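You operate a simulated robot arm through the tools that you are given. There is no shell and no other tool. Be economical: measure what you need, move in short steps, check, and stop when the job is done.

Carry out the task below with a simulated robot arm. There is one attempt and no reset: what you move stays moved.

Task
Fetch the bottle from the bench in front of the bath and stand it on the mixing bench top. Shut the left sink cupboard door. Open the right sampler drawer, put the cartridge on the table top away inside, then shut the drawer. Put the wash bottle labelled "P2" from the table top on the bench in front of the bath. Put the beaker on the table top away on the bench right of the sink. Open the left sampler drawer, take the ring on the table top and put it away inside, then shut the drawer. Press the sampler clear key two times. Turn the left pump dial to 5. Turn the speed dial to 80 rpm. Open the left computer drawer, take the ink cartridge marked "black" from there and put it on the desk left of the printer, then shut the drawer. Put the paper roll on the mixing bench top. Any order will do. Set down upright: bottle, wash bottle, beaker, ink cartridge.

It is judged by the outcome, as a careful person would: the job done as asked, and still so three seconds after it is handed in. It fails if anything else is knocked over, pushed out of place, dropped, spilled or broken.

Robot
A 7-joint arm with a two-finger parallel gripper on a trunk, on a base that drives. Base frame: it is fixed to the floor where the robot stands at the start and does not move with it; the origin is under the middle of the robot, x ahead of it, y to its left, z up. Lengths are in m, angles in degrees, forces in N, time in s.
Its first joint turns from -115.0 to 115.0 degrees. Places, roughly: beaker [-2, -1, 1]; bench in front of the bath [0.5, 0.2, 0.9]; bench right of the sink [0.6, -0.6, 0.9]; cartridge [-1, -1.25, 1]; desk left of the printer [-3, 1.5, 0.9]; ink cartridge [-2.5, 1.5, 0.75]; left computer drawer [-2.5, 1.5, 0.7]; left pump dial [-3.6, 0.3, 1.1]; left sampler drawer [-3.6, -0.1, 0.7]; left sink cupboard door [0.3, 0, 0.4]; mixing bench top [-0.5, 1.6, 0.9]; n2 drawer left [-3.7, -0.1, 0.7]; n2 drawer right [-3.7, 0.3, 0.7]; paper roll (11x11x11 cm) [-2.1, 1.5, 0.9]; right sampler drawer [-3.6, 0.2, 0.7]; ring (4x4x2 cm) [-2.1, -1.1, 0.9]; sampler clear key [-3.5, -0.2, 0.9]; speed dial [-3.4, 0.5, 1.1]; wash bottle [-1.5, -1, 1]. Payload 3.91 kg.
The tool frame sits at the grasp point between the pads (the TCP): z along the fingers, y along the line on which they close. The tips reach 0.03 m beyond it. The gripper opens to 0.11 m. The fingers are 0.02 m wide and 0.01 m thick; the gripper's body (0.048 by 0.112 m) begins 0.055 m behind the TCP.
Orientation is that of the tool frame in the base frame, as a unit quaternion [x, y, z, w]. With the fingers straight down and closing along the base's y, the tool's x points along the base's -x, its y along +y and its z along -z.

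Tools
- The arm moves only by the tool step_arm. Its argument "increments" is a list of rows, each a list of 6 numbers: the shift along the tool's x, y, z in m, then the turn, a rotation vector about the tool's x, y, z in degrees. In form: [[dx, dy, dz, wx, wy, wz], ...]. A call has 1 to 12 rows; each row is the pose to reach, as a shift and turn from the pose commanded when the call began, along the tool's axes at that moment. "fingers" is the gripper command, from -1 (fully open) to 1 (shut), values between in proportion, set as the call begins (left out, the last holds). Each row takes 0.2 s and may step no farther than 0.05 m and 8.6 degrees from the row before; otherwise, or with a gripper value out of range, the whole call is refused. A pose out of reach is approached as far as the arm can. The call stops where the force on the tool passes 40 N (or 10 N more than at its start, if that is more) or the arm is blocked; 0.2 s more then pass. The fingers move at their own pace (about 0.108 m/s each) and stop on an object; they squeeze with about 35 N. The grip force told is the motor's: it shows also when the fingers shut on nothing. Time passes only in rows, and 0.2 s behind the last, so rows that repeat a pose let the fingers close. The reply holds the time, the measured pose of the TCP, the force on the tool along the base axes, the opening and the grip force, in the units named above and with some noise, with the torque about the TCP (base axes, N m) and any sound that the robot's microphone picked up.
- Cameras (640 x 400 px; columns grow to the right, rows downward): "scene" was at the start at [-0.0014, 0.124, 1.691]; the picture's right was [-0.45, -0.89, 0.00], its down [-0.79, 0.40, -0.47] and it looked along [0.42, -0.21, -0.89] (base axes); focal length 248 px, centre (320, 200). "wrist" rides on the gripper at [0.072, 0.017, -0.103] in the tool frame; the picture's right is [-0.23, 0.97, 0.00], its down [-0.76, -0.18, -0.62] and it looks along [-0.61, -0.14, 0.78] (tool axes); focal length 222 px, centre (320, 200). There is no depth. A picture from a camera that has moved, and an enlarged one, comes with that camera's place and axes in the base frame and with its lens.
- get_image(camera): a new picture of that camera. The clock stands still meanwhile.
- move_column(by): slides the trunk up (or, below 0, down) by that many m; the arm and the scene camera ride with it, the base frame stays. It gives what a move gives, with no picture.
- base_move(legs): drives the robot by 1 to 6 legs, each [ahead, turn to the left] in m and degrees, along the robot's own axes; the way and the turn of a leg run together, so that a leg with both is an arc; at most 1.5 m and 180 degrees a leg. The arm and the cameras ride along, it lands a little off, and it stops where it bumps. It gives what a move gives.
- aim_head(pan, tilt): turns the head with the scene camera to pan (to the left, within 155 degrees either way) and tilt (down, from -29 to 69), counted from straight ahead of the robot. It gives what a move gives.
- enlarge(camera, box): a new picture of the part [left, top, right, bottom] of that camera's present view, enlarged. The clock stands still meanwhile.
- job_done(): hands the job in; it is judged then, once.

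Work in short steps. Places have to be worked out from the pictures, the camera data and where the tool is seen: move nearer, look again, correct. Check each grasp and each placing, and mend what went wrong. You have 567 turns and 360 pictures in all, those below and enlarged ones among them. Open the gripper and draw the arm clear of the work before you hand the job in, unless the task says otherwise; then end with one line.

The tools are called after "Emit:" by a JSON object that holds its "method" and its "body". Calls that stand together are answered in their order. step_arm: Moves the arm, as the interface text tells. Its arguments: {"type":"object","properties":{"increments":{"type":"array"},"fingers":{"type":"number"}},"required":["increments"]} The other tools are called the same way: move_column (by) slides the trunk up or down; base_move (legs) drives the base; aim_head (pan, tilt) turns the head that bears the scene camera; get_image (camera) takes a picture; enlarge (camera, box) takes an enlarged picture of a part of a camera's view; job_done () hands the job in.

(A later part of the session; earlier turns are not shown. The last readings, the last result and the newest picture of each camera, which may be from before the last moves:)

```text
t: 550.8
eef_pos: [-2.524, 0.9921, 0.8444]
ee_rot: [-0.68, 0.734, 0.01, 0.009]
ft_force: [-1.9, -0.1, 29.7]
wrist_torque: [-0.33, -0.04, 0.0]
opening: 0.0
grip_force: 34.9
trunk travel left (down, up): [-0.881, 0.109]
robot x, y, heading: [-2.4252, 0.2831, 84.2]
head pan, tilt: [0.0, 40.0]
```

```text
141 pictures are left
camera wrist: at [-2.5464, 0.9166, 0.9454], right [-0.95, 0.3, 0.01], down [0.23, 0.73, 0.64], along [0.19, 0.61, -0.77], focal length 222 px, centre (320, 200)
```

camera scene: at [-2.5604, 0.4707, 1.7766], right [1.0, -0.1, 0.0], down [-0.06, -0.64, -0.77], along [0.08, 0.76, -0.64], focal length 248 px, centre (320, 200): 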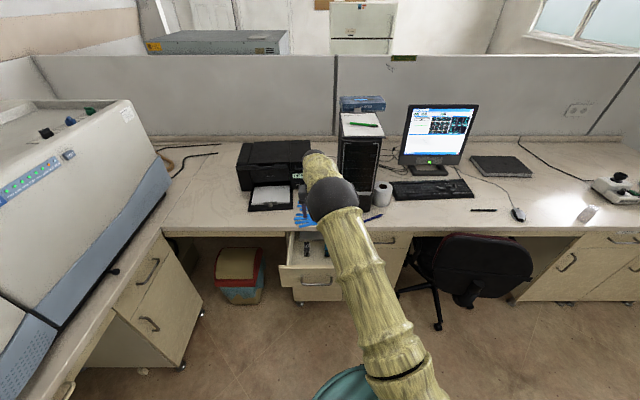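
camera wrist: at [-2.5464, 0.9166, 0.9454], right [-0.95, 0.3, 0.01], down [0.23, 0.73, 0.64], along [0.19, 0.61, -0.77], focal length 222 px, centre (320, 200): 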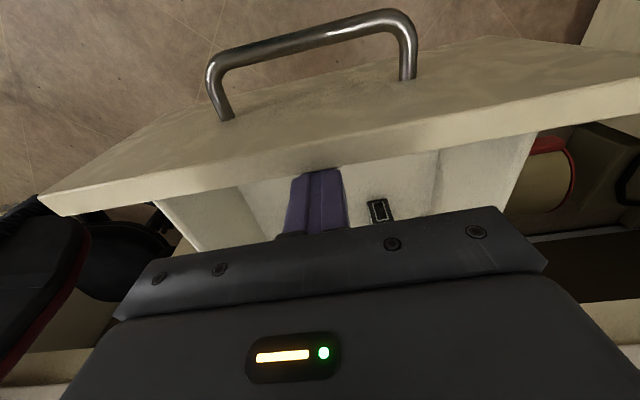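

The reach was short and the tips ended up on the board's edge. Lift and look at where the drawer is now.

Emit:
{"method": "step_arm", "body": {"increments": [[0, 0, -0.04, 0, 0, 0], [0, 0, -0.08, 0, 0, 0], [0, 0, -0.12, 0, 0, 0]]}}

Emit:
{"method": "get_image", "body": {"camera": "scene"}}

Emit:
{"method": "get_image", "body": {"camera": "wrist"}}

```text
t: 551.6
eef_pos: [-2.5223, 0.9909, 0.9604]
ee_rot: [-0.68, 0.733, 0.009, 0.008]
ft_force: [1.0, 0.1, 0.6]
wrist_torque: [0.02, 0.05, 0.02]
opening: 0.0
grip_force: 35.1
trunk travel left (down, up): [-0.881, 0.109]
robot x, y, heading: [-2.4291, 0.2776, 84.3]
head pan, tilt: [0.0, 40.0]
```

```text
140 pictures are left
camera scene: at [-2.5751, 0.3193, 1.7766], right [0.99, -0.1, 0.0], down [-0.06, -0.64, -0.77], along [0.08, 0.76, -0.64], focal length 248 px, centre (320, 200)
```

scene: 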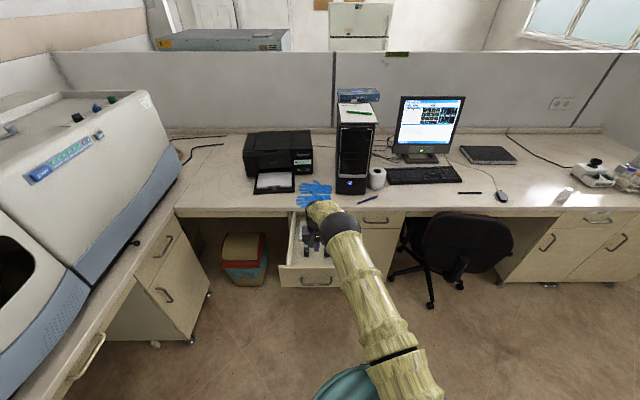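

```text
139 pictures are left
camera wrist: at [-2.5462, 0.9155, 1.0627], right [-0.95, 0.3, 0.01], down [0.23, 0.73, 0.64], along [0.19, 0.61, -0.77], focal length 222 px, centre (320, 200)
```

wrist: 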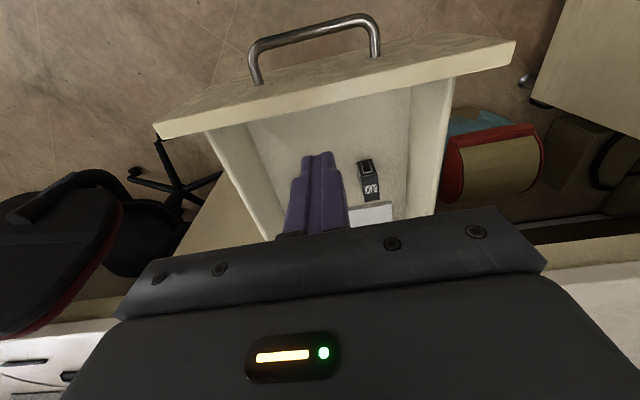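

The drawer came along (now open ~0.39 m). Level the tool, open the fingers, and drive 0.23 ahead to the black cartridge.

Emit:
{"method": "step_arm", "body": {"increments": [[0, 0, -0.03, 0, 1.4, 0], [0, 0, -0.06, 0, 1.4, 0], [0, 0, -0.08, 0, 1.4, 0]], "fingers": -0.1}}

Emit:
{"method": "base_move", "body": {"legs": [[0.2, 0]]}}

Emit:
{"method": "enlarge", "body": {"camera": "wrist", "box": [240, 30, 440, 190]}}

```text
t: 552.4
eef_pos: [-2.5235, 0.9898, 1.0424]
ee_rot: [-0.68, 0.733, 0.001, -0.001]
ft_force: [-0.1, 0.2, 0.2]
wrist_torque: [0.03, 0.01, 0.02]
opening: 0.0603
grip_force: 0.1
trunk travel left (down, up): [-0.881, 0.109]
robot x, y, heading: [-2.4266, 0.2767, 84.1]
head pan, tilt: [0.0, 40.0]
```

```text
t: 554.0
eef_pos: [-2.5037, 1.1916, 1.0418]
ee_rot: [-0.681, 0.732, 0.0, -0.002]
ft_force: [0.4, -0.2, -1.3]
wrist_torque: [0.0, 0.02, 0.0]
opening: 0.0608
grip_force: 0.1
trunk travel left (down, up): [-0.881, 0.109]
robot x, y, heading: [-2.4066, 0.4814, 84.3]
head pan, tilt: [0.0, 40.0]
```

```text
2.50 times, centred on (340, 110) of wrist
camera zoom: at [-2.5265, 1.1199, 1.1442], right [-0.95, 0.3, 0.0], down [0.23, 0.75, 0.62], along [0.19, 0.59, -0.78], focal length 555 px, centre (270, 425)
```

zoom: 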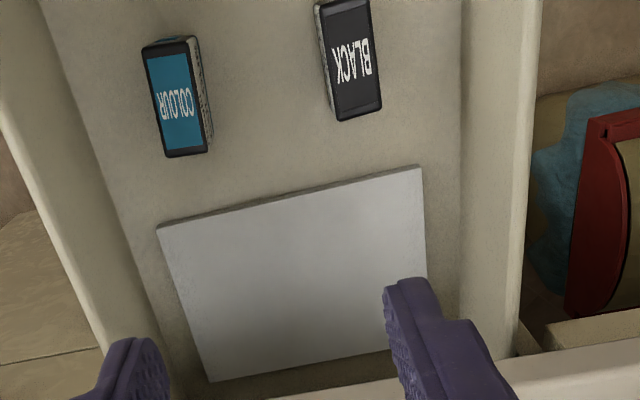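

BLACK cartridge at about (-2.5605, 1.167). Move over and lower to 0.88 to check.

Emit:
{"method": "step_arm", "body": {"increments": [[0.015, 0.028, 0, 0, 0, 0], [0.029, 0.055, 0.02, 0, 0, 0], [0.029, 0.055, 0.06, 0, 0, 0], [0.029, 0.055, 0.1, 0, 0, 0], [0.029, 0.055, 0.15, 0, 0, 0]]}}

Emit:
{"method": "get_image", "body": {"camera": "wrist"}}

```text
t: 555.2
eef_pos: [-2.5615, 1.1651, 0.8914]
ee_rot: [-0.681, 0.732, -0.001, -0.001]
ft_force: [0.3, 0.3, -0.4]
wrist_torque: [0.01, -0.02, -0.04]
opening: 0.0604
grip_force: 0.1
trunk travel left (down, up): [-0.881, 0.109]
robot x, y, heading: [-2.4069, 0.479, 84.3]
head pan, tilt: [0.0, 40.0]
```

```text
137 pictures are left
camera wrist: at [-2.5839, 1.0936, 0.9941], right [-0.95, 0.3, 0.0], down [0.23, 0.75, 0.62], along [0.19, 0.59, -0.78], focal length 222 px, centre (320, 200)
```

wrist: 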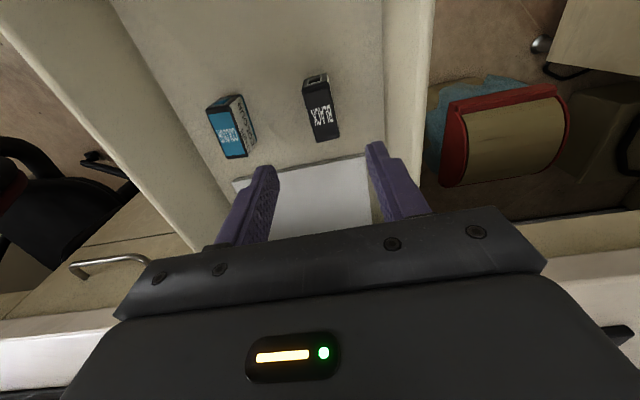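

Centred. Move the base 8 cm closer while pulling the arm back 8 cm, to stay within reach.

Emit:
{"method": "step_arm", "body": {"increments": [[0.04, 0, 0, 0, 0, 0], [0.08, 0, 0, 0, 0, 0]]}}

Emit:
{"method": "base_move", "body": {"legs": [[0.08, 0]]}}

Emit:
{"method": "get_image", "body": {"camera": "wrist"}}

```text
t: 555.8
eef_pos: [-2.5671, 1.0844, 0.8924]
ee_rot: [-0.681, 0.733, 0.0, 0.0]
ft_force: [0.0, 0.7, 0.5]
wrist_torque: [0.04, 0.02, -0.01]
opening: 0.0607
grip_force: 0.0
trunk travel left (down, up): [-0.881, 0.109]
robot x, y, heading: [-2.4108, 0.4787, 84.5]
head pan, tilt: [0.0, 40.0]
```

```text
t: 556.9
eef_pos: [-2.559, 1.1665, 0.8903]
ee_rot: [-0.681, 0.733, 0.0, -0.002]
ft_force: [0.4, 1.0, -0.3]
wrist_torque: [0.0, -0.03, -0.03]
opening: 0.0604
grip_force: 0.1
trunk travel left (down, up): [-0.881, 0.109]
robot x, y, heading: [-2.4022, 0.5632, 84.3]
head pan, tilt: [0.0, 40.0]
```

```text
136 pictures are left
camera wrist: at [-2.5819, 1.0947, 0.9945], right [-0.95, 0.3, 0.0], down [0.23, 0.75, 0.62], along [0.18, 0.59, -0.78], focal length 222 px, centre (320, 200)
```

wrist: 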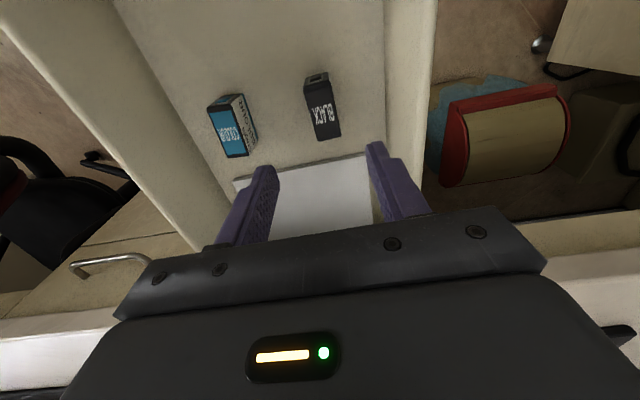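

Still aligned. Descend to 0.747 and grip.

Emit:
{"method": "step_arm", "body": {"increments": [[0, 0.002, 0.045, 0, 0, 0], [0, 0.002, 0.09, 0, 0, 0], [0, 0.002, 0.125, 0, 0, 0], [0, 0.002, 0.143, 0, 0, 0]]}}

Emit:
{"method": "get_image", "body": {"camera": "wrist"}}

```text
t: 557.9
eef_pos: [-2.5614, 1.1664, 0.7481]
ee_rot: [-0.681, 0.733, 0.0, -0.002]
ft_force: [-0.3, 0.2, 0.3]
wrist_torque: [-0.02, -0.02, 0.0]
opening: 0.0604
grip_force: 0.0
trunk travel left (down, up): [-0.881, 0.109]
robot x, y, heading: [-2.3965, 0.562, 84.2]
head pan, tilt: [0.0, 40.0]
```

```text
135 pictures are left
camera wrist: at [-2.5846, 1.0935, 0.8525], right [-0.95, 0.3, 0.0], down [0.23, 0.75, 0.62], along [0.18, 0.59, -0.78], focal length 222 px, centre (320, 200)
```

wrist: 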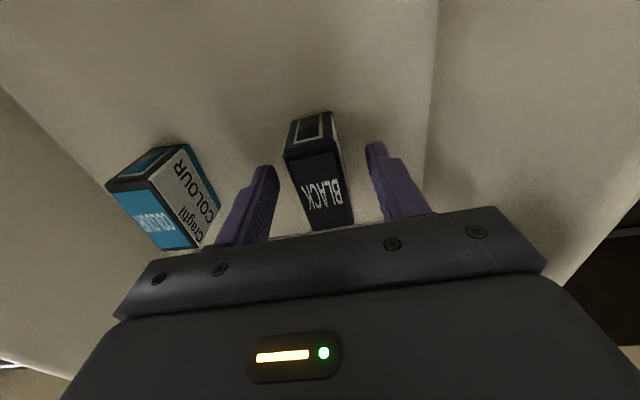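

Emit:
{"method": "step_arm", "body": {"increments": [[0, 0, 0, 0, 0, 0], [0, 0, 0, 0, 0, 0], [0, 0, 0, 0, 0, 0]], "fingers": 1}}

Emit:
{"method": "step_arm", "body": {"increments": [[0, 0, -0.04, 0, 0, 0], [0, 0, -0.085, 0, 0, 0], [0, 0, -0.13, 0, 0, 0], [0, 0, -0.175, 0, 0, 0], [0, 0, -0.22, 0, 0, 0], [0, 0, -0.265, 0, 0, 0], [0, 0, -0.31, 0, 0, 0]]}}

Emit:
{"method": "get_image", "body": {"camera": "wrist"}}

```text
t: 558.7
eef_pos: [-2.5634, 1.1658, 0.7492]
ee_rot: [-0.681, 0.733, 0.001, -0.001]
ft_force: [0.1, -0.5, -0.2]
wrist_torque: [0.04, 0.01, -0.01]
opening: 0.0291
grip_force: 34.6
trunk travel left (down, up): [-0.881, 0.109]
robot x, y, heading: [-2.401, 0.5592, 84.3]
head pan, tilt: [0.0, 40.0]
```

```text
t: 560.3
eef_pos: [-2.5615, 1.1642, 1.0603]
ee_rot: [-0.68, 0.733, 0.0, -0.001]
ft_force: [0.2, -0.2, 0.2]
wrist_torque: [-0.01, 0.0, -0.02]
opening: 0.0292
grip_force: 34.7
trunk travel left (down, up): [-0.881, 0.109]
robot x, y, heading: [-2.3976, 0.5618, 84.2]
head pan, tilt: [0.0, 40.0]
```

```text
134 pictures are left
camera wrist: at [-2.5844, 1.0929, 1.1629], right [-0.95, 0.3, 0.0], down [0.23, 0.75, 0.62], along [0.18, 0.59, -0.78], focal length 222 px, centre (320, 200)
```

wrist: 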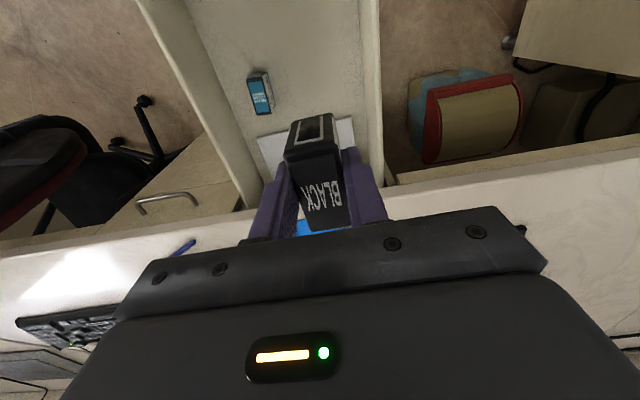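

BLACK cartridge held. To reach the desk spot left of the printer (≈(-3.0, 1.43)) without swinging into the instrument, I back off, turn away, reverse to (-2.98, 0.6), then turn back.

Emit:
{"method": "base_move", "body": {"legs": [[-0.28, 0], [0, -114], [-0.63, 0], [0, 114]]}}

Emit:
{"method": "get_image", "body": {"camera": "scene"}}

Emit:
{"method": "get_image", "body": {"camera": "wrist"}}

```text
t: 571.8
eef_pos: [-2.3735, 0.7672, 1.059]
ee_rot: [0.032, 0.999, 0.001, 0.0]
ft_force: [0.2, 0.7, -1.0]
wrist_torque: [0.02, 0.02, 0.04]
opening: 0.0291
grip_force: 34.7
trunk travel left (down, up): [-0.881, 0.109]
robot x, y, heading: [-2.9747, 0.6032, -5.6]
head pan, tilt: [0.0, 40.0]
stopped in leg 4: the robot was blocked; the commanded pose is now the measured one
```

```text
133 pictures are left
camera scene: at [-2.9333, 0.7488, 1.7767], right [-0.1, -1.0, 0.0], down [-0.64, 0.06, -0.77], along [0.76, -0.08, -0.64], focal length 248 px, centre (320, 200)
```

scene: 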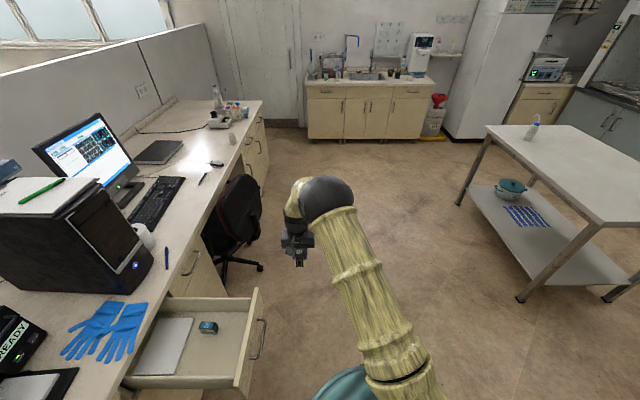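

```text
132 pictures are left
camera wrist: at [-2.4435, 0.7882, 1.162], right [0.29, 0.96, 0.0], down [0.75, -0.23, 0.62], along [0.59, -0.18, -0.78], focal length 222 px, centre (320, 200)
```

wrist: 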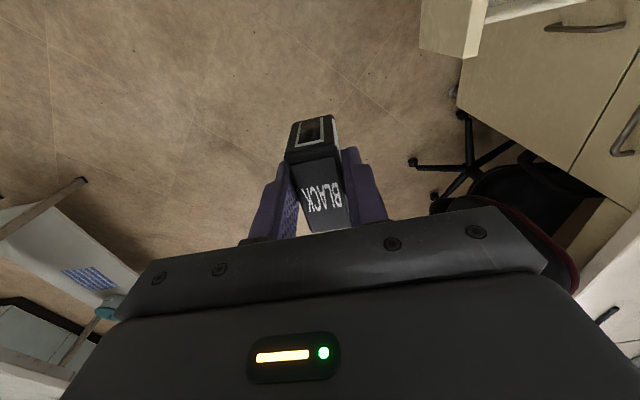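

Blocked: my base is longer behind and its tail met the side bench. Drive forward 0.2 first, retract the arm, then turn.

Emit:
{"method": "base_move", "body": {"legs": [[0.2, 0]]}}

Emit:
{"method": "step_arm", "body": {"increments": [[0.04, 0, 0, 0, 0, 0], [0.08, 0, 0, 0, 0, 0], [0.12, 0, 0, 0, 0, 0], [0.16, 0, 0, 0, 0, 0], [0.19, 0, 0, 0, 0, 0]]}}

Emit:
{"method": "base_move", "body": {"legs": [[0, 90]]}}

Emit:
{"method": "get_image", "body": {"camera": "scene"}}

```text
t: 573.4
eef_pos: [-2.1721, 0.748, 1.0574]
ee_rot: [0.033, 0.999, 0.001, -0.002]
ft_force: [-0.2, 0.1, -0.5]
wrist_torque: [0.01, 0.01, -0.01]
opening: 0.0291
grip_force: 35.1
trunk travel left (down, up): [-0.881, 0.109]
robot x, y, heading: [-2.7797, 0.5812, -5.6]
head pan, tilt: [0.0, 40.0]
```

```text
t: 574.6
eef_pos: [-2.3646, 0.7605, 1.0595]
ee_rot: [0.033, 0.999, 0.001, 0.0]
ft_force: [-0.7, -0.1, -0.2]
wrist_torque: [-0.01, -0.04, 0.01]
opening: 0.0292
grip_force: 35.2
trunk travel left (down, up): [-0.881, 0.109]
robot x, y, heading: [-2.7757, 0.5759, -6.0]
head pan, tilt: [0.0, 40.0]
```

```text
t: 578.9
eef_pos: [-2.9593, 0.9917, 1.0593]
ee_rot: [-0.685, 0.728, 0.0, -0.001]
ft_force: [-0.5, 1.0, -0.8]
wrist_torque: [0.02, -0.01, 0.0]
opening: 0.0291
grip_force: 35.2
trunk travel left (down, up): [-0.881, 0.109]
robot x, y, heading: [-2.7753, 0.5811, 84.7]
head pan, tilt: [0.0, 40.0]
```

```text
131 pictures are left
camera scene: at [-2.9254, 0.6195, 1.7767], right [1.0, -0.09, 0.0], down [-0.06, -0.64, -0.77], along [0.07, 0.76, -0.64], focal length 248 px, centre (320, 200)
```

scene: 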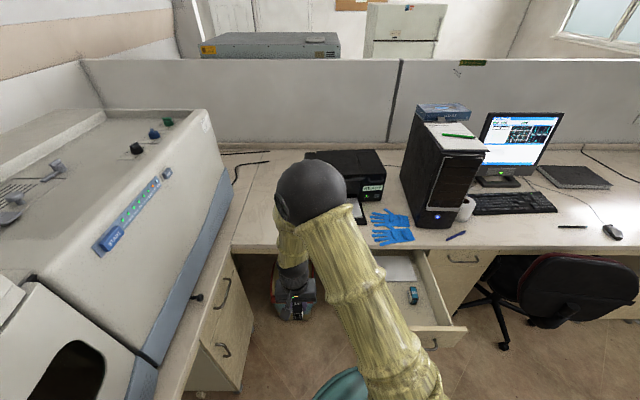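

Centre the arm laterally, then turn left and advance to about (-2.88, 0.73).

Emit:
{"method": "step_arm", "body": {"increments": [[0, -0.045, 0, 0, 0, 0], [0, -0.09, 0, 0, 0, 0], [0, -0.135, 0, 0, 0, 0], [0, -0.18, 0, 0, 0, 0]]}}

Emit:
{"method": "base_move", "body": {"legs": [[0, 35]]}}

Emit:
{"method": "base_move", "body": {"legs": [[0.18, 0], [0, -25]]}}

Emit:
{"method": "get_image", "body": {"camera": "scene"}}

Emit:
{"method": "get_image", "body": {"camera": "wrist"}}

```text
t: 579.9
eef_pos: [-2.7771, 0.9818, 1.0577]
ee_rot: [-0.685, 0.729, 0.001, -0.002]
ft_force: [-0.1, 0.4, 0.1]
wrist_torque: [0.04, 0.01, -0.01]
opening: 0.0291
grip_force: 34.8
trunk travel left (down, up): [-0.881, 0.109]
robot x, y, heading: [-2.7765, 0.5779, 84.7]
head pan, tilt: [0.0, 40.0]
```

```text
t: 581.9
eef_pos: [-3.0078, 0.9069, 1.0587]
ee_rot: [0.872, -0.49, 0.001, 0.001]
ft_force: [0.0, -0.6, 0.2]
wrist_torque: [0.03, 0.0, -0.01]
opening: 0.0291
grip_force: 34.9
trunk travel left (down, up): [-0.881, 0.109]
robot x, y, heading: [-2.7744, 0.581, 119.6]
head pan, tilt: [0.0, 40.0]
```

```text
t: 584.7
eef_pos: [-2.9362, 1.1326, 1.0583]
ee_rot: [0.744, -0.668, 0.0, 0.001]
ft_force: [0.1, -0.3, -0.1]
wrist_torque: [-0.03, 0.02, 0.02]
opening: 0.0291
grip_force: 35.0
trunk travel left (down, up): [-0.881, 0.109]
robot x, y, heading: [-2.8613, 0.7417, 94.3]
head pan, tilt: [0.0, 40.0]
```

```text
130 pictures are left
camera scene: at [-3.0185, 0.7514, 1.7767], right [1.0, 0.08, 0.0], down [0.05, -0.64, -0.77], along [-0.06, 0.76, -0.64], focal length 248 px, centre (320, 200)
```

scene: 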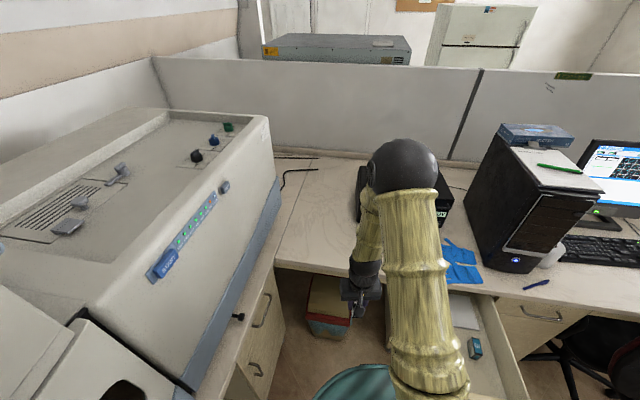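

```text
129 pictures are left
camera wrist: at [-2.9451, 1.0575, 1.1612], right [-0.99, 0.12, 0.0], down [0.1, 0.78, 0.62], along [0.07, 0.62, -0.78], focal length 222 px, centre (320, 200)
```

wrist: 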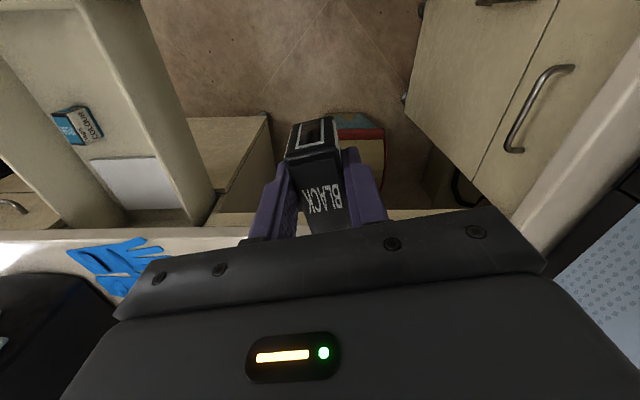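

Extend toward (-3.0, 1.42) at height, then look.

Emit:
{"method": "step_arm", "body": {"increments": [[-0.045, 0.005, 0, 0, 0, 0], [-0.09, 0.01, 0, 0, 0, 0], [-0.135, 0.015, 0, 0, 0, 0], [-0.18, 0.02, 0, 0, 0, 0], [-0.225, 0.025, 0, 0, 0, 0], [-0.27, 0.03, 0, 0, 0, 0], [-0.3, 0.0315, 0, 0, 0, 0]]}}

Emit:
{"method": "get_image", "body": {"camera": "wrist"}}

Emit:
{"method": "get_image", "body": {"camera": "scene"}}

```text
t: 586.3
eef_pos: [-3.0001, 1.4274, 1.0571]
ee_rot: [0.744, -0.668, 0.0, 0.002]
ft_force: [0.2, -0.1, -0.3]
wrist_torque: [-0.03, -0.01, 0.01]
opening: 0.0292
grip_force: 35.1
trunk travel left (down, up): [-0.881, 0.109]
robot x, y, heading: [-2.8684, 0.743, 94.3]
head pan, tilt: [0.0, 40.0]
```

```text
128 pictures are left
camera wrist: at [-3.0105, 1.3527, 1.1606], right [-0.99, 0.12, 0.0], down [0.1, 0.78, 0.62], along [0.07, 0.62, -0.78], focal length 222 px, centre (320, 200)
```

wrist: 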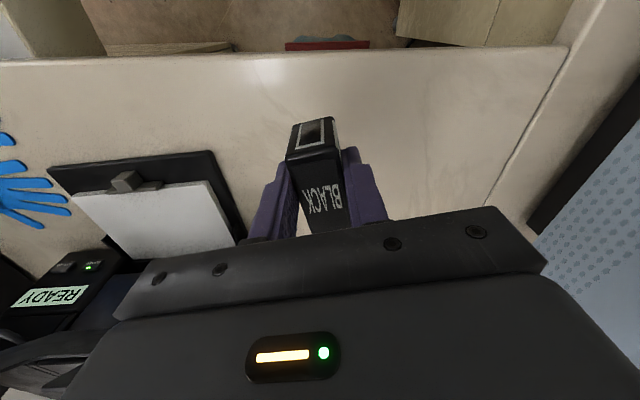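

```text
127 pictures are left
camera scene: at [-3.0189, 0.7521, 1.7767], right [1.0, 0.08, 0.0], down [0.05, -0.64, -0.77], along [-0.06, 0.76, -0.64], focal length 248 px, centre (320, 200)
```

scene: 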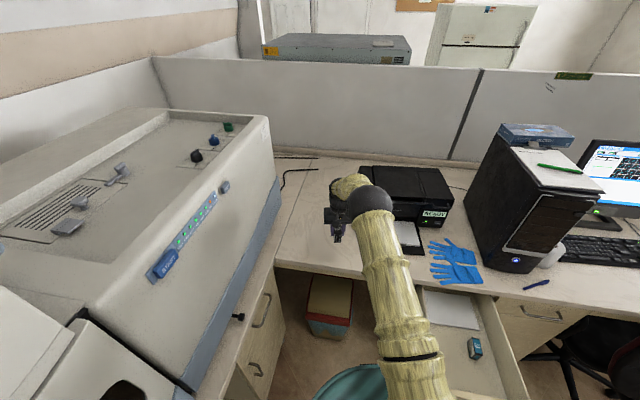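

Spot is clear and left of the printer. Shift 2 cm left and lower to contact.

Emit:
{"method": "step_arm", "body": {"increments": [[0, 0.02, 0.03, 0, 0, 0], [0, 0.02, 0.07, 0, 0, 0], [0, 0.02, 0.11, 0, 0, 0], [0, 0.02, 0.118, 0, 0, 0], [0, 0.02, 0.122, 0, 0, 0], [0, 0.02, 0.126, 0, 0, 0], [0, 0.02, 0.13, 0, 0, 0], [0, 0.02, 0.134, 0, 0, 0]]}}

Emit:
{"method": "get_image", "body": {"camera": "wrist"}}

```text
t: 588.1
eef_pos: [-3.0195, 1.4237, 0.929]
ee_rot: [0.744, -0.668, -0.004, -0.001]
ft_force: [0.4, -0.7, 26.9]
wrist_torque: [0.01, -0.03, 0.01]
opening: 0.0296
grip_force: 35.3
trunk travel left (down, up): [-0.881, 0.109]
robot x, y, heading: [-2.8683, 0.7352, 94.3]
head pan, tilt: [0.0, 40.0]
```

```text
126 pictures are left
camera wrist: at [-3.0292, 1.3492, 1.0312], right [-0.99, 0.12, 0.0], down [0.1, 0.77, 0.63], along [0.07, 0.62, -0.78], focal length 222 px, centre (320, 200)
```

wrist: 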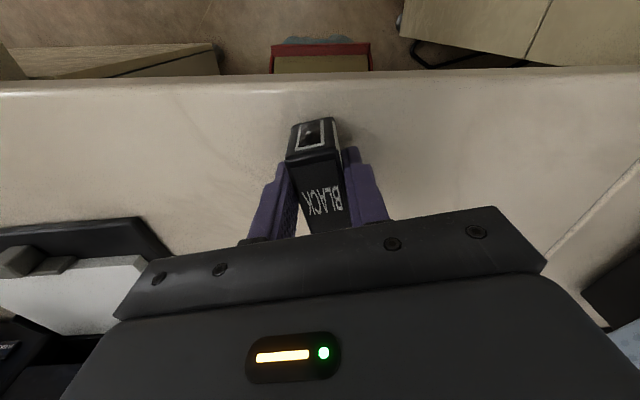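

Contact. Ease, open, and rise.

Emit:
{"method": "step_arm", "body": {"increments": [[0, 0, -0.004, 0, 0, 0], [0, 0, -0.004, 0, 0, 0]]}}

Emit:
{"method": "step_arm", "body": {"increments": [[0, 0, 0, 0, 0, 0], [0, 0, 0, 0, 0, 0]], "fingers": 0.0}}

Emit:
{"method": "step_arm", "body": {"increments": [[0, 0, -0.03, 0, 0, 0], [0, 0, -0.07, 0, 0, 0], [0, 0, -0.11, 0, 0, 0], [0, 0, -0.15, 0, 0, 0]]}}

Emit:
{"method": "get_image", "body": {"camera": "wrist"}}

```text
t: 588.7
eef_pos: [-3.0199, 1.4236, 0.928]
ee_rot: [0.744, -0.668, -0.001, 0.0]
ft_force: [-0.9, 4.9, 14.1]
wrist_torque: [0.79, 0.08, 0.04]
opening: 0.0291
grip_force: 35.1
trunk travel left (down, up): [-0.881, 0.109]
robot x, y, heading: [-2.8655, 0.737, 94.4]
head pan, tilt: [0.0, 40.0]
```

```text
t: 589.3
eef_pos: [-3.0198, 1.424, 0.9263]
ee_rot: [0.744, -0.668, 0.001, 0.002]
ft_force: [0.7, 0.3, -0.4]
wrist_torque: [0.01, -0.01, 0.01]
opening: 0.0551
grip_force: 0.1
trunk travel left (down, up): [-0.881, 0.109]
robot x, y, heading: [-2.864, 0.7353, 94.4]
head pan, tilt: [0.0, 40.0]
```

```text
t: 590.3
eef_pos: [-3.0201, 1.4235, 1.0773]
ee_rot: [0.744, -0.668, 0.001, 0.001]
ft_force: [-0.7, -0.1, 0.4]
wrist_torque: [0.02, 0.02, -0.02]
opening: 0.0549
grip_force: 0.1
trunk travel left (down, up): [-0.881, 0.109]
robot x, y, heading: [-2.8626, 0.7383, 94.5]
head pan, tilt: [0.0, 40.0]
```

```text
125 pictures are left
camera wrist: at [-3.0292, 1.349, 1.1813], right [-0.99, 0.12, 0.0], down [0.1, 0.78, 0.62], along [0.07, 0.62, -0.78], focal length 222 px, centre (320, 200)
```

wrist: 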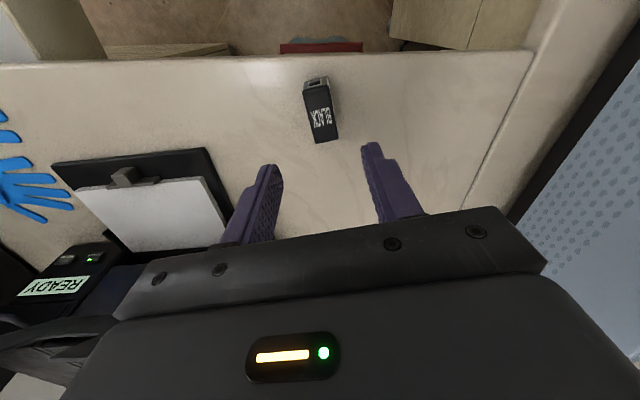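

Ink cartridge stands there. Retract the arm and reverse out the way I came.

Emit:
{"method": "step_arm", "body": {"increments": [[0.045, 0, 0, 0, 0, 0], [0.09, 0, 0, 0, 0, 0], [0.135, 0, 0, 0, 0, 0], [0.18, 0, 0, 0, 0, 0], [0.225, 0, 0, 0, 0, 0], [0.27, 0, 0, 0, 0, 0], [0.3, 0, 0, 0, 0, 0]], "fingers": 1}}

Emit:
{"method": "base_move", "body": {"legs": [[0, 25], [-0.18, 0], [0, -35], [-0.35, 0]]}}

Emit:
{"method": "base_move", "body": {"legs": [[0, -80], [0.33, 0], [0, 80]]}}

Emit:
{"method": "get_image", "body": {"camera": "scene"}}

```text
t: 591.9
eef_pos: [-2.9869, 1.1253, 1.0775]
ee_rot: [0.744, -0.668, -0.002, 0.0]
ft_force: [0.5, 0.1, 0.3]
wrist_torque: [-0.05, -0.01, 0.04]
opening: 0.0
grip_force: 34.9
trunk travel left (down, up): [-0.881, 0.109]
robot x, y, heading: [-2.8666, 0.7362, 94.4]
head pan, tilt: [0.0, 40.0]
```

```text
t: 597.9
eef_pos: [-2.8496, 0.7784, 1.0789]
ee_rot: [-0.684, 0.729, 0.002, 0.001]
ft_force: [-0.5, -0.4, -0.4]
wrist_torque: [0.04, -0.02, 0.01]
opening: 0.0
grip_force: 34.5
trunk travel left (down, up): [-0.881, 0.109]
robot x, y, heading: [-2.7932, 0.3768, 84.3]
head pan, tilt: [0.0, 40.0]
stopped in leg 4: the robot was blocked; the commanded pose is now the measured one
```

```text
t: 600.6
eef_pos: [-2.5005, 0.6837, 1.0767]
ee_rot: [-0.312, 0.95, 0.003, -0.001]
ft_force: [0.3, -1.1, -0.1]
wrist_torque: [0.05, 0.06, 0.02]
opening: 0.0
grip_force: 34.7
trunk travel left (down, up): [-0.881, 0.109]
robot x, y, heading: [-2.7813, 0.389, 43.3]
head pan, tilt: [0.0, 40.0]
stopped in leg 1: the robot was blocked; the commanded pose is now the measured one
```

```text
124 pictures are left
camera scene: at [-2.8607, 0.512, 1.7774], right [0.68, -0.73, 0.0], down [-0.47, -0.44, -0.77], along [0.56, 0.53, -0.64], focal length 248 px, centre (320, 200)
```

scene: 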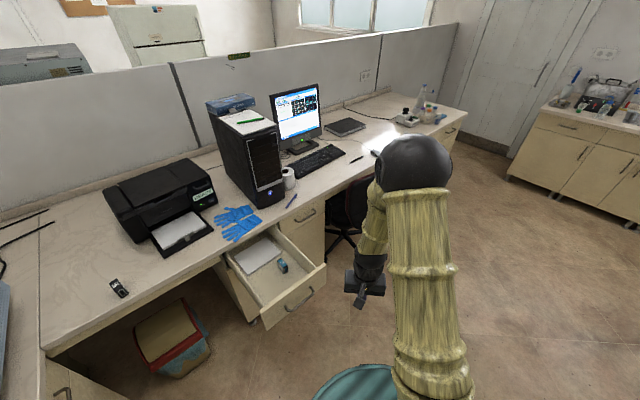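

Blocked behind — perhaps by the stool. Look backward at it.

Emit:
{"method": "aim_head", "body": {"pan": -150, "tilt": 50}}

Emit:
{"method": "get_image", "body": {"camera": "scene"}}

Emit:
{"method": "aim_head", "body": {"pan": 150, "tilt": 50}}

Emit:
{"method": "get_image", "body": {"camera": "scene"}}

```text
t: 603.0
eef_pos: [-2.5046, 0.6894, 1.0774]
ee_rot: [-0.315, 0.949, 0.001, -0.002]
ft_force: [1.7, -0.3, 0.1]
wrist_torque: [0.0, -0.02, 0.01]
opening: 0.0
grip_force: 34.7
trunk travel left (down, up): [-0.881, 0.109]
robot x, y, heading: [-2.7815, 0.3905, 43.0]
head pan, tilt: [-150.0, 50.0]
```

```text
123 pictures are left
camera scene: at [-2.9497, 0.3861, 1.7625], right [-0.96, 0.29, 0.0], down [0.22, 0.73, -0.64], along [-0.19, -0.62, -0.77], focal length 248 px, centre (320, 200)
```

scene: 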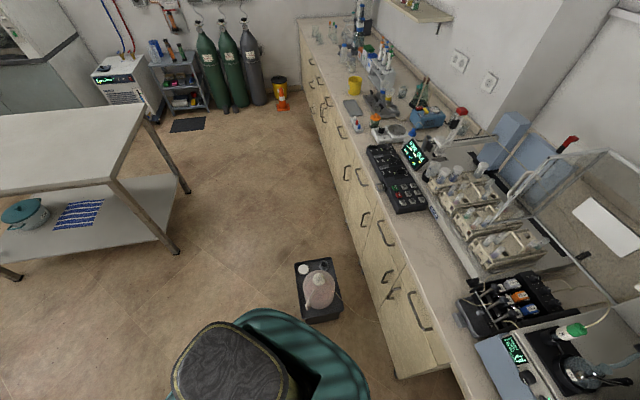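

```text
t: 607.1
eef_pos: [-2.5036, 0.6886, 1.0775]
ee_rot: [-0.314, 0.949, 0.001, -0.001]
ft_force: [0.0, 0.7, 0.0]
wrist_torque: [-0.01, 0.0, 0.02]
opening: 0.0
grip_force: 35.2
trunk travel left (down, up): [-0.881, 0.109]
robot x, y, heading: [-2.7786, 0.3932, 43.1]
head pan, tilt: [150.0, 50.0]
```

```text
122 pictures are left
camera scene: at [-3.0029, 0.4417, 1.7625], right [-0.23, 0.97, 0.0], down [0.75, 0.17, -0.64], along [-0.63, -0.15, -0.77], focal length 248 px, centre (320, 200)
```

scene: 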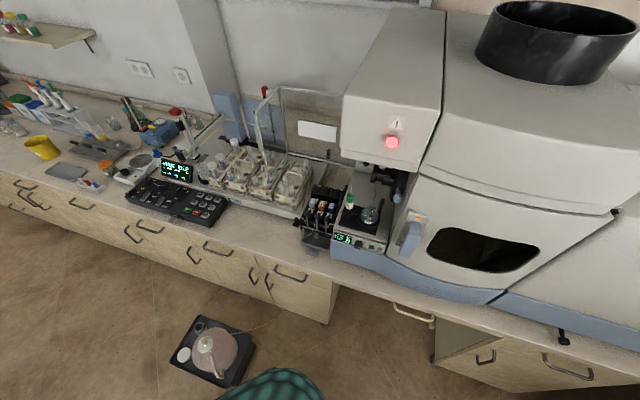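

The stool seems unmoved (centre ≈(-3.10,-0.16) as before), jug upright. Drive forward away from it, then reposition before the drawer with tail clear.

Emit:
{"method": "base_move", "body": {"legs": [[0.22, 0]]}}

Emit:
{"method": "base_move", "body": {"legs": [[0, -100], [0.32, 0]]}}

Emit:
{"method": "aim_head", "body": {"pan": 0, "tilt": 40}}

```text
t: 608.8
eef_pos: [-2.3433, 0.8395, 1.0763]
ee_rot: [-0.313, 0.95, 0.001, -0.001]
ft_force: [0.0, 0.0, -0.4]
wrist_torque: [-0.02, -0.01, 0.03]
opening: 0.0002
grip_force: 34.7
trunk travel left (down, up): [-0.881, 0.109]
robot x, y, heading: [-2.6186, 0.5402, 43.4]
head pan, tilt: [150.0, 50.0]
```

```text
t: 615.1
eef_pos: [-2.1957, -0.0486, 1.0775]
ee_rot: [0.525, 0.851, 0.002, 0.0]
ft_force: [0.2, 0.1, 0.5]
wrist_torque: [0.01, 0.01, 0.04]
opening: 0.0
grip_force: 35.6
trunk travel left (down, up): [-0.881, 0.109]
robot x, y, heading: [-2.4452, 0.2768, -56.7]
head pan, tilt: [150.0, 50.0]
```

```text
t: 617.5
eef_pos: [-2.1953, -0.05, 1.0779]
ee_rot: [0.525, 0.851, 0.002, 0.0]
ft_force: [-0.1, 0.7, -0.6]
wrist_torque: [0.0, -0.03, -0.02]
opening: 0.0001
grip_force: 35.3
trunk travel left (down, up): [-0.881, 0.109]
robot x, y, heading: [-2.442, 0.2765, -56.6]
head pan, tilt: [0.0, 40.0]
```

Turn right the long way round (tail away from the stool) to face the drawer.

Emit:
{"method": "base_move", "body": {"legs": [[0, -110], [0, -109]]}}

Emit:
{"method": "get_image", "body": {"camera": "scene"}}

```text
t: 627.1
eef_pos: [-2.4234, 0.6821, 1.0765]
ee_rot: [-0.617, 0.787, 0.001, -0.002]
ft_force: [0.5, -0.2, 0.0]
wrist_torque: [0.0, -0.02, 0.0]
opening: 0.0002
grip_force: 34.5
trunk travel left (down, up): [-0.881, 0.109]
robot x, y, heading: [-2.4521, 0.2757, 83.2]
head pan, tilt: [0.0, 40.0]
```

```text
121 pictures are left
camera scene: at [-2.5928, 0.3183, 1.7767], right [0.99, -0.12, 0.0], down [-0.08, -0.64, -0.77], along [0.09, 0.76, -0.64], focal length 248 px, centre (320, 200)
```

scene: 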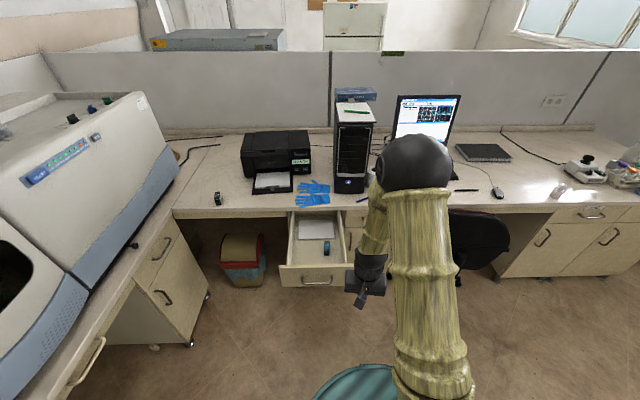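

Close the computer drawer: tilt the closed fingers forward, shift to the drawer's middle, lower to z≈0.815.

Emit:
{"method": "step_arm", "body": {"increments": [[0, 0.015, 0, 0, -8.5, 0], [0, 0.03, 0, 0, -17, 0], [0, 0.045, 0, 0, -25.5, 0], [0, 0.06, 0, 0, -34, 0], [0, 0.075, 0, 0, -42.5, 0], [0, 0.09, 0, 0, -51, 0], [0, 0.1, 0, 0, -59.5, 0]], "fingers": 1}}

Emit:
{"method": "move_column", "body": {"by": -0.26}}

Emit:
{"method": "get_image", "body": {"camera": "scene"}}

```text
t: 628.7
eef_pos: [-2.5317, 0.7208, 1.0678]
ee_rot: [-0.535, 0.683, 0.307, 0.391]
ft_force: [0.2, -0.2, -0.5]
wrist_torque: [-0.03, 0.0, -0.02]
opening: 0.0002
grip_force: 34.8
out of reach, approached as far as the arm can: row 3, 4, 5, 6, 7
trunk travel left (down, up): [-0.881, 0.109]
robot x, y, heading: [-2.4491, 0.2728, 82.9]
head pan, tilt: [0.0, 40.0]
```

```text
t: 631.4
eef_pos: [-2.5309, 0.7203, 0.8075]
ee_rot: [-0.536, 0.684, 0.307, 0.389]
ft_force: [-0.3, 1.0, 0.9]
wrist_torque: [0.0, -0.05, -0.01]
opening: 0.0001
grip_force: 34.6
trunk travel left (down, up): [-0.621, 0.369]
robot x, y, heading: [-2.4448, 0.2742, 83.1]
head pan, tilt: [0.0, 40.0]
```

```text
120 pictures are left
camera scene: at [-2.5929, 0.318, 1.5167], right [0.99, -0.12, 0.0], down [-0.08, -0.64, -0.77], along [0.09, 0.76, -0.64], focal length 248 px, centre (320, 200)
```

scene: 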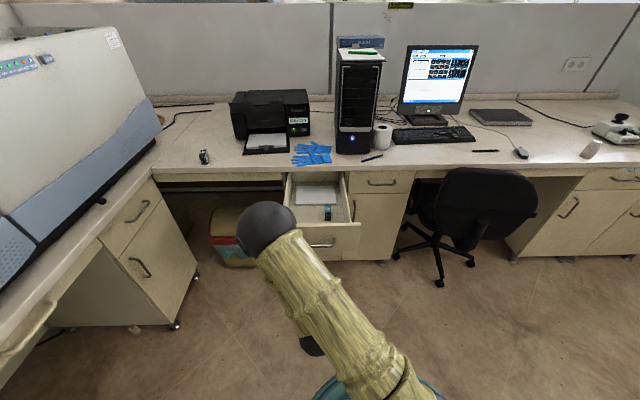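

Extend the arm toward the board before pushing so the elbow stays clear.

Emit:
{"method": "step_arm", "body": {"increments": [[-0.02, 0, 0.035, 0, 0, 0], [-0.04, 0, 0.069, 0, 0, 0], [-0.06, 0, 0.104, 0, 0, 0], [-0.08, 0, 0.139, 0, 0, 0], [-0.093, 0, 0.161, 0, 0, 0]]}}

Emit:
{"method": "get_image", "body": {"camera": "scene"}}

```text
t: 632.5
eef_pos: [-2.4861, 0.9004, 0.8053]
ee_rot: [-0.536, 0.683, 0.306, 0.389]
ft_force: [-0.8, 0.3, 0.2]
wrist_torque: [0.0, -0.01, -0.02]
opening: 0.0
grip_force: 34.3
trunk travel left (down, up): [-0.621, 0.369]
robot x, y, heading: [-2.4436, 0.2761, 82.8]
head pan, tilt: [0.0, 40.0]
```

```text
119 pictures are left
camera scene: at [-2.5929, 0.3183, 1.5167], right [0.99, -0.12, 0.0], down [-0.08, -0.64, -0.77], along [0.09, 0.76, -0.64], focal length 248 px, centre (320, 200)
```

scene: 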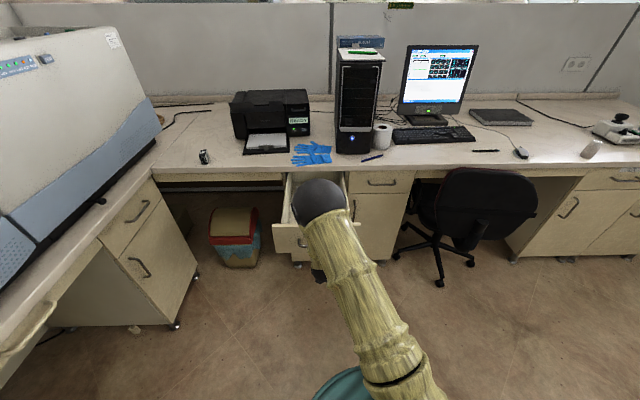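

Now drive forward pushing the drawer.

Emit:
{"method": "base_move", "body": {"legs": [[0.3, 0]]}}

Emit:
{"method": "get_image", "body": {"camera": "scene"}}

```text
t: 634.6
eef_pos: [-2.449, 1.1993, 0.805]
ee_rot: [-0.536, 0.683, 0.307, 0.389]
ft_force: [-0.6, 0.2, 0.1]
wrist_torque: [0.03, 0.02, -0.03]
opening: 0.0
grip_force: 35.0
trunk travel left (down, up): [-0.621, 0.369]
robot x, y, heading: [-2.4109, 0.5735, 82.9]
head pan, tilt: [0.0, 40.0]
```

```text
118 pictures are left
camera scene: at [-2.5559, 0.617, 1.5166], right [0.99, -0.12, 0.0], down [-0.08, -0.64, -0.77], along [0.09, 0.76, -0.64], focal length 248 px, centre (320, 200)
```

scene: 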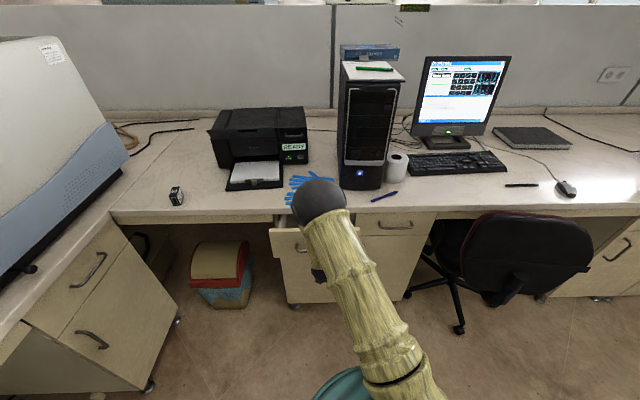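

Finish with the arm until the drawer seats.

Emit:
{"method": "step_arm", "body": {"increments": [[-0.013, 0, 0.022, 0, 0, 0], [-0.025, 0, 0.043, 0, 0, 0], [-0.038, 0, 0.065, 0, 0, 0], [-0.05, 0, 0.087, 0, 0, 0], [-0.058, 0, 0.1, 0, 0, 0], [-0.066, 0, 0.114, 0, 0, 0], [-0.074, 0, 0.128, 0, 0, 0], [-0.082, 0, 0.142, 0, 0, 0]]}}

Emit:
{"method": "get_image", "body": {"camera": "scene"}}

```text
t: 636.0
eef_pos: [-2.4228, 1.3096, 0.8053]
ee_rot: [-0.537, 0.686, 0.303, 0.386]
ft_force: [-2.8, -32.5, 20.2]
wrist_torque: [0.39, 0.03, 0.14]
opening: 0.0
grip_force: 35.0
trunk travel left (down, up): [-0.621, 0.369]
robot x, y, heading: [-2.4089, 0.571, 82.9]
head pan, tilt: [0.0, 40.0]
stopped in row 6: the force on the tool passed its limit (the readings are from after the stop); the commanded pose is now the measured one
```

```text
117 pictures are left
camera scene: at [-2.5561, 0.6085, 1.5174], right [0.99, -0.12, 0.0], down [-0.08, -0.63, -0.77], along [0.09, 0.76, -0.64], focal length 248 px, centre (320, 200)
```

scene: 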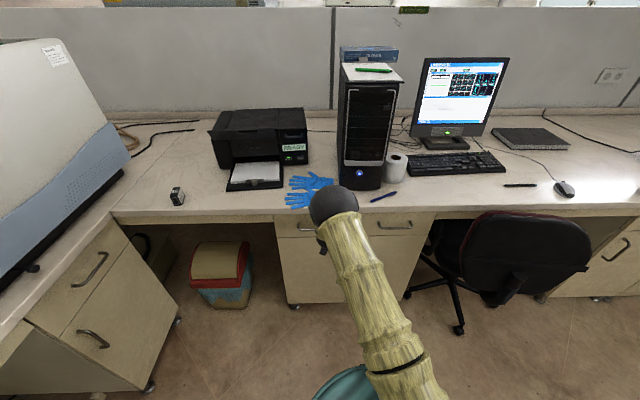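

Seems closed. Retreat and verify.

Emit:
{"method": "step_arm", "body": {"increments": [[0.02, 0, -0.035, 0, 0, 0], [0.04, 0, -0.069, 0, 0, 0]]}}

Emit:
{"method": "base_move", "body": {"legs": [[-0.25, 0]]}}

Emit:
{"method": "enlarge", "body": {"camera": "scene", "box": [200, 130, 460, 300]}}

```text
t: 636.5
eef_pos: [-2.4413, 1.2361, 0.8018]
ee_rot: [-0.538, 0.686, 0.303, 0.385]
ft_force: [0.6, -0.9, 2.2]
wrist_torque: [-0.01, 0.0, -0.07]
opening: 0.0
grip_force: 34.9
trunk travel left (down, up): [-0.621, 0.369]
robot x, y, heading: [-2.4069, 0.5701, 83.2]
head pan, tilt: [0.0, 40.0]
```

```text
t: 638.4
eef_pos: [-2.4718, 0.9872, 0.801]
ee_rot: [-0.539, 0.686, 0.302, 0.384]
ft_force: [-0.2, 0.2, 0.3]
wrist_torque: [-0.03, 0.0, 0.02]
opening: 0.0001
grip_force: 35.2
trunk travel left (down, up): [-0.621, 0.369]
robot x, y, heading: [-2.439, 0.3198, 82.7]
head pan, tilt: [0.0, 40.0]
```

```text
2.35 times, centred on (330, 215) of scene
camera zoom: at [-2.5869, 0.3661, 1.5167], right [0.99, -0.12, 0.0], down [-0.08, -0.64, -0.77], along [0.09, 0.76, -0.64], focal length 582 px, centre (296, 165)
```

zoom: 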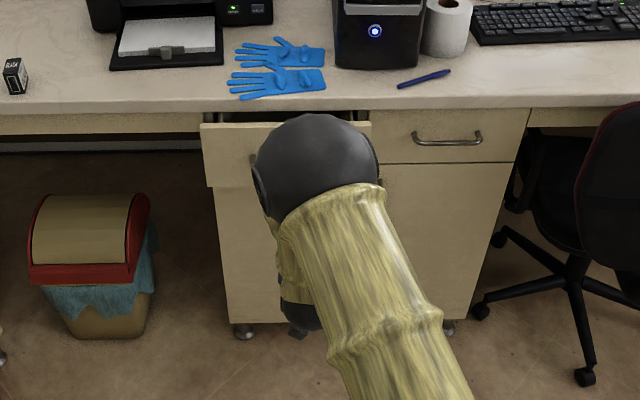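

A gap seems to remain. Enlarge to judge.

Emit:
{"method": "enlarge", "body": {"camera": "scene", "box": [270, 165, 400, 220]}}

Emit:
{"method": "get_image", "body": {"camera": "wrist"}}

```text
4.92 times, centred on (335, 192) of scene
camera zoom: at [-2.5869, 0.3661, 1.5167], right [0.99, -0.12, 0.0], down [-0.08, -0.64, -0.77], along [0.09, 0.76, -0.64], focal length 1219 px, centre (246, 237)
```

zoom: 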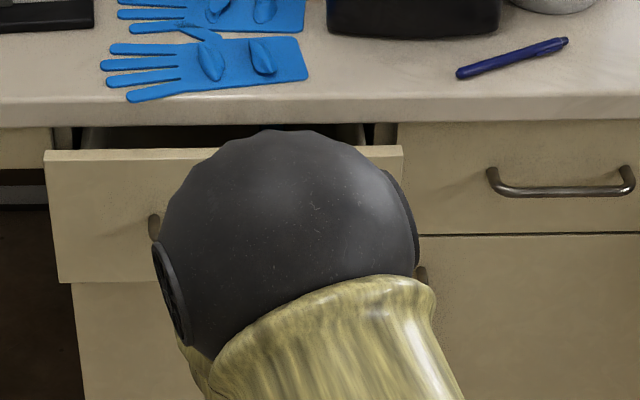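

```text
114 pictures are left
camera wrist: at [-2.5189, 0.8677, 0.7936], right [-0.92, 0.35, 0.19], down [0.14, -0.17, 0.97], along [0.37, 0.92, 0.11], focal length 222 px, centre (320, 200)
```

wrist: 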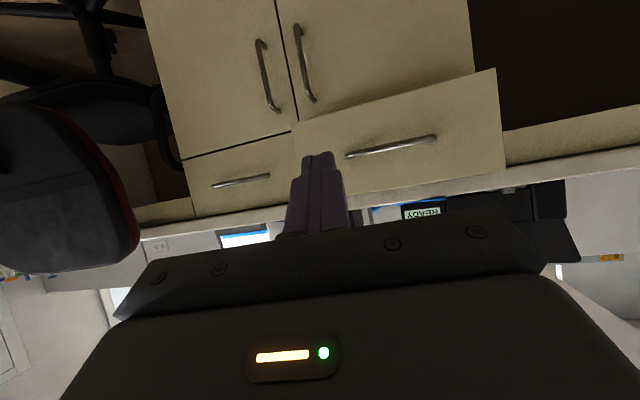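

About 5 cm of gap remains. Push again, further left on the board and slightly higher.

Emit:
{"method": "step_arm", "body": {"increments": [[-0.004, 0.045, -0.002, 0, 0, 0], [-0.009, 0.09, -0.005, 0, 0, 0]]}}

Emit:
{"method": "base_move", "body": {"legs": [[0.24, 0]]}}

Emit:
{"method": "get_image", "body": {"camera": "wrist"}}

```text
t: 639.0
eef_pos: [-2.56, 1.0099, 0.8099]
ee_rot: [-0.539, 0.686, 0.302, 0.384]
ft_force: [0.3, 0.7, 0.2]
wrist_torque: [0.0, 0.01, -0.03]
opening: 0.0
grip_force: 35.3
trunk travel left (down, up): [-0.621, 0.369]
robot x, y, heading: [-2.4365, 0.3236, 83.1]
head pan, tilt: [0.0, 40.0]
```

```text
t: 640.8
eef_pos: [-2.5305, 1.2474, 0.8109]
ee_rot: [-0.538, 0.686, 0.302, 0.385]
ft_force: [-0.1, -0.3, 0.0]
wrist_torque: [0.01, -0.04, -0.02]
opening: 0.0
grip_force: 35.8
trunk travel left (down, up): [-0.621, 0.369]
robot x, y, heading: [-2.4149, 0.5633, 83.2]
head pan, tilt: [0.0, 40.0]
```

```text
113 pictures are left
camera wrist: at [-2.5761, 1.1291, 0.8024], right [-0.92, 0.35, 0.19], down [0.14, -0.17, 0.97], along [0.37, 0.92, 0.11], focal length 222 px, centre (320, 200)
```

wrist: 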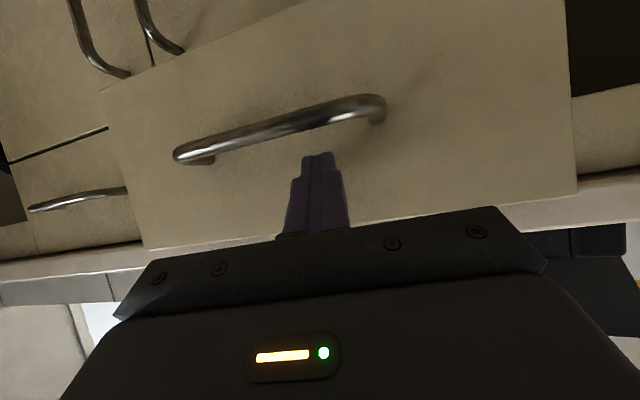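

Push with the arm in small rows.

Emit:
{"method": "step_arm", "body": {"increments": [[-0.01, 0, 0.0173, 0, 0, 0], [-0.02, 0, 0.0346, 0, 0, 0], [-0.03, 0, 0.052, 0, 0, 0], [-0.035, 0, 0.0606, 0, 0, 0], [-0.04, 0, 0.0693, 0, 0, 0], [-0.045, 0, 0.078, 0, 0, 0], [-0.05, 0, 0.0866, 0, 0, 0], [-0.055, 0, 0.0953, 0, 0, 0]]}}

Emit:
{"method": "get_image", "body": {"camera": "wrist"}}

Emit:
{"method": "enlarge", "body": {"camera": "scene", "box": [250, 180, 450, 300]}}

```text
t: 642.0
eef_pos: [-2.5133, 1.3193, 0.8084]
ee_rot: [-0.541, 0.687, 0.301, 0.381]
ft_force: [2.2, -28.3, 15.9]
wrist_torque: [0.28, -0.01, 0.0]
opening: 0.0003
grip_force: 35.0
trunk travel left (down, up): [-0.621, 0.369]
robot x, y, heading: [-2.41, 0.5616, 82.9]
head pan, tilt: [0.0, 40.0]
stopped in row 6: the force on the tool passed its limit (the readings are from after the stop); the commanded pose is now the measured one
```

```text
112 pictures are left
camera wrist: at [-2.5588, 1.1997, 0.8018], right [-0.92, 0.35, 0.19], down [0.14, -0.16, 0.98], along [0.37, 0.92, 0.1], focal length 222 px, centre (320, 200)
```

wrist: 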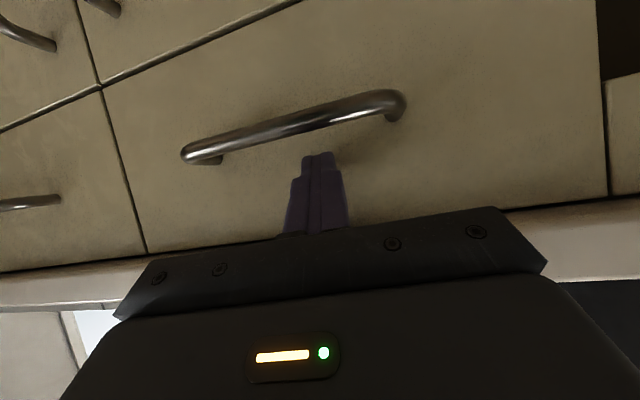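

```text
3.20 times, centred on (350, 240) of scene
camera zoom: at [-2.5569, 0.5981, 1.5173], right [0.99, -0.12, 0.0], down [-0.08, -0.63, -0.77], along [0.09, 0.76, -0.64], focal length 792 px, centre (224, 72)
```

zoom: 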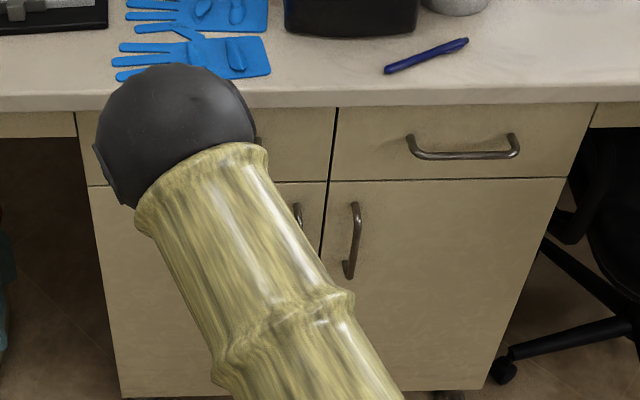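

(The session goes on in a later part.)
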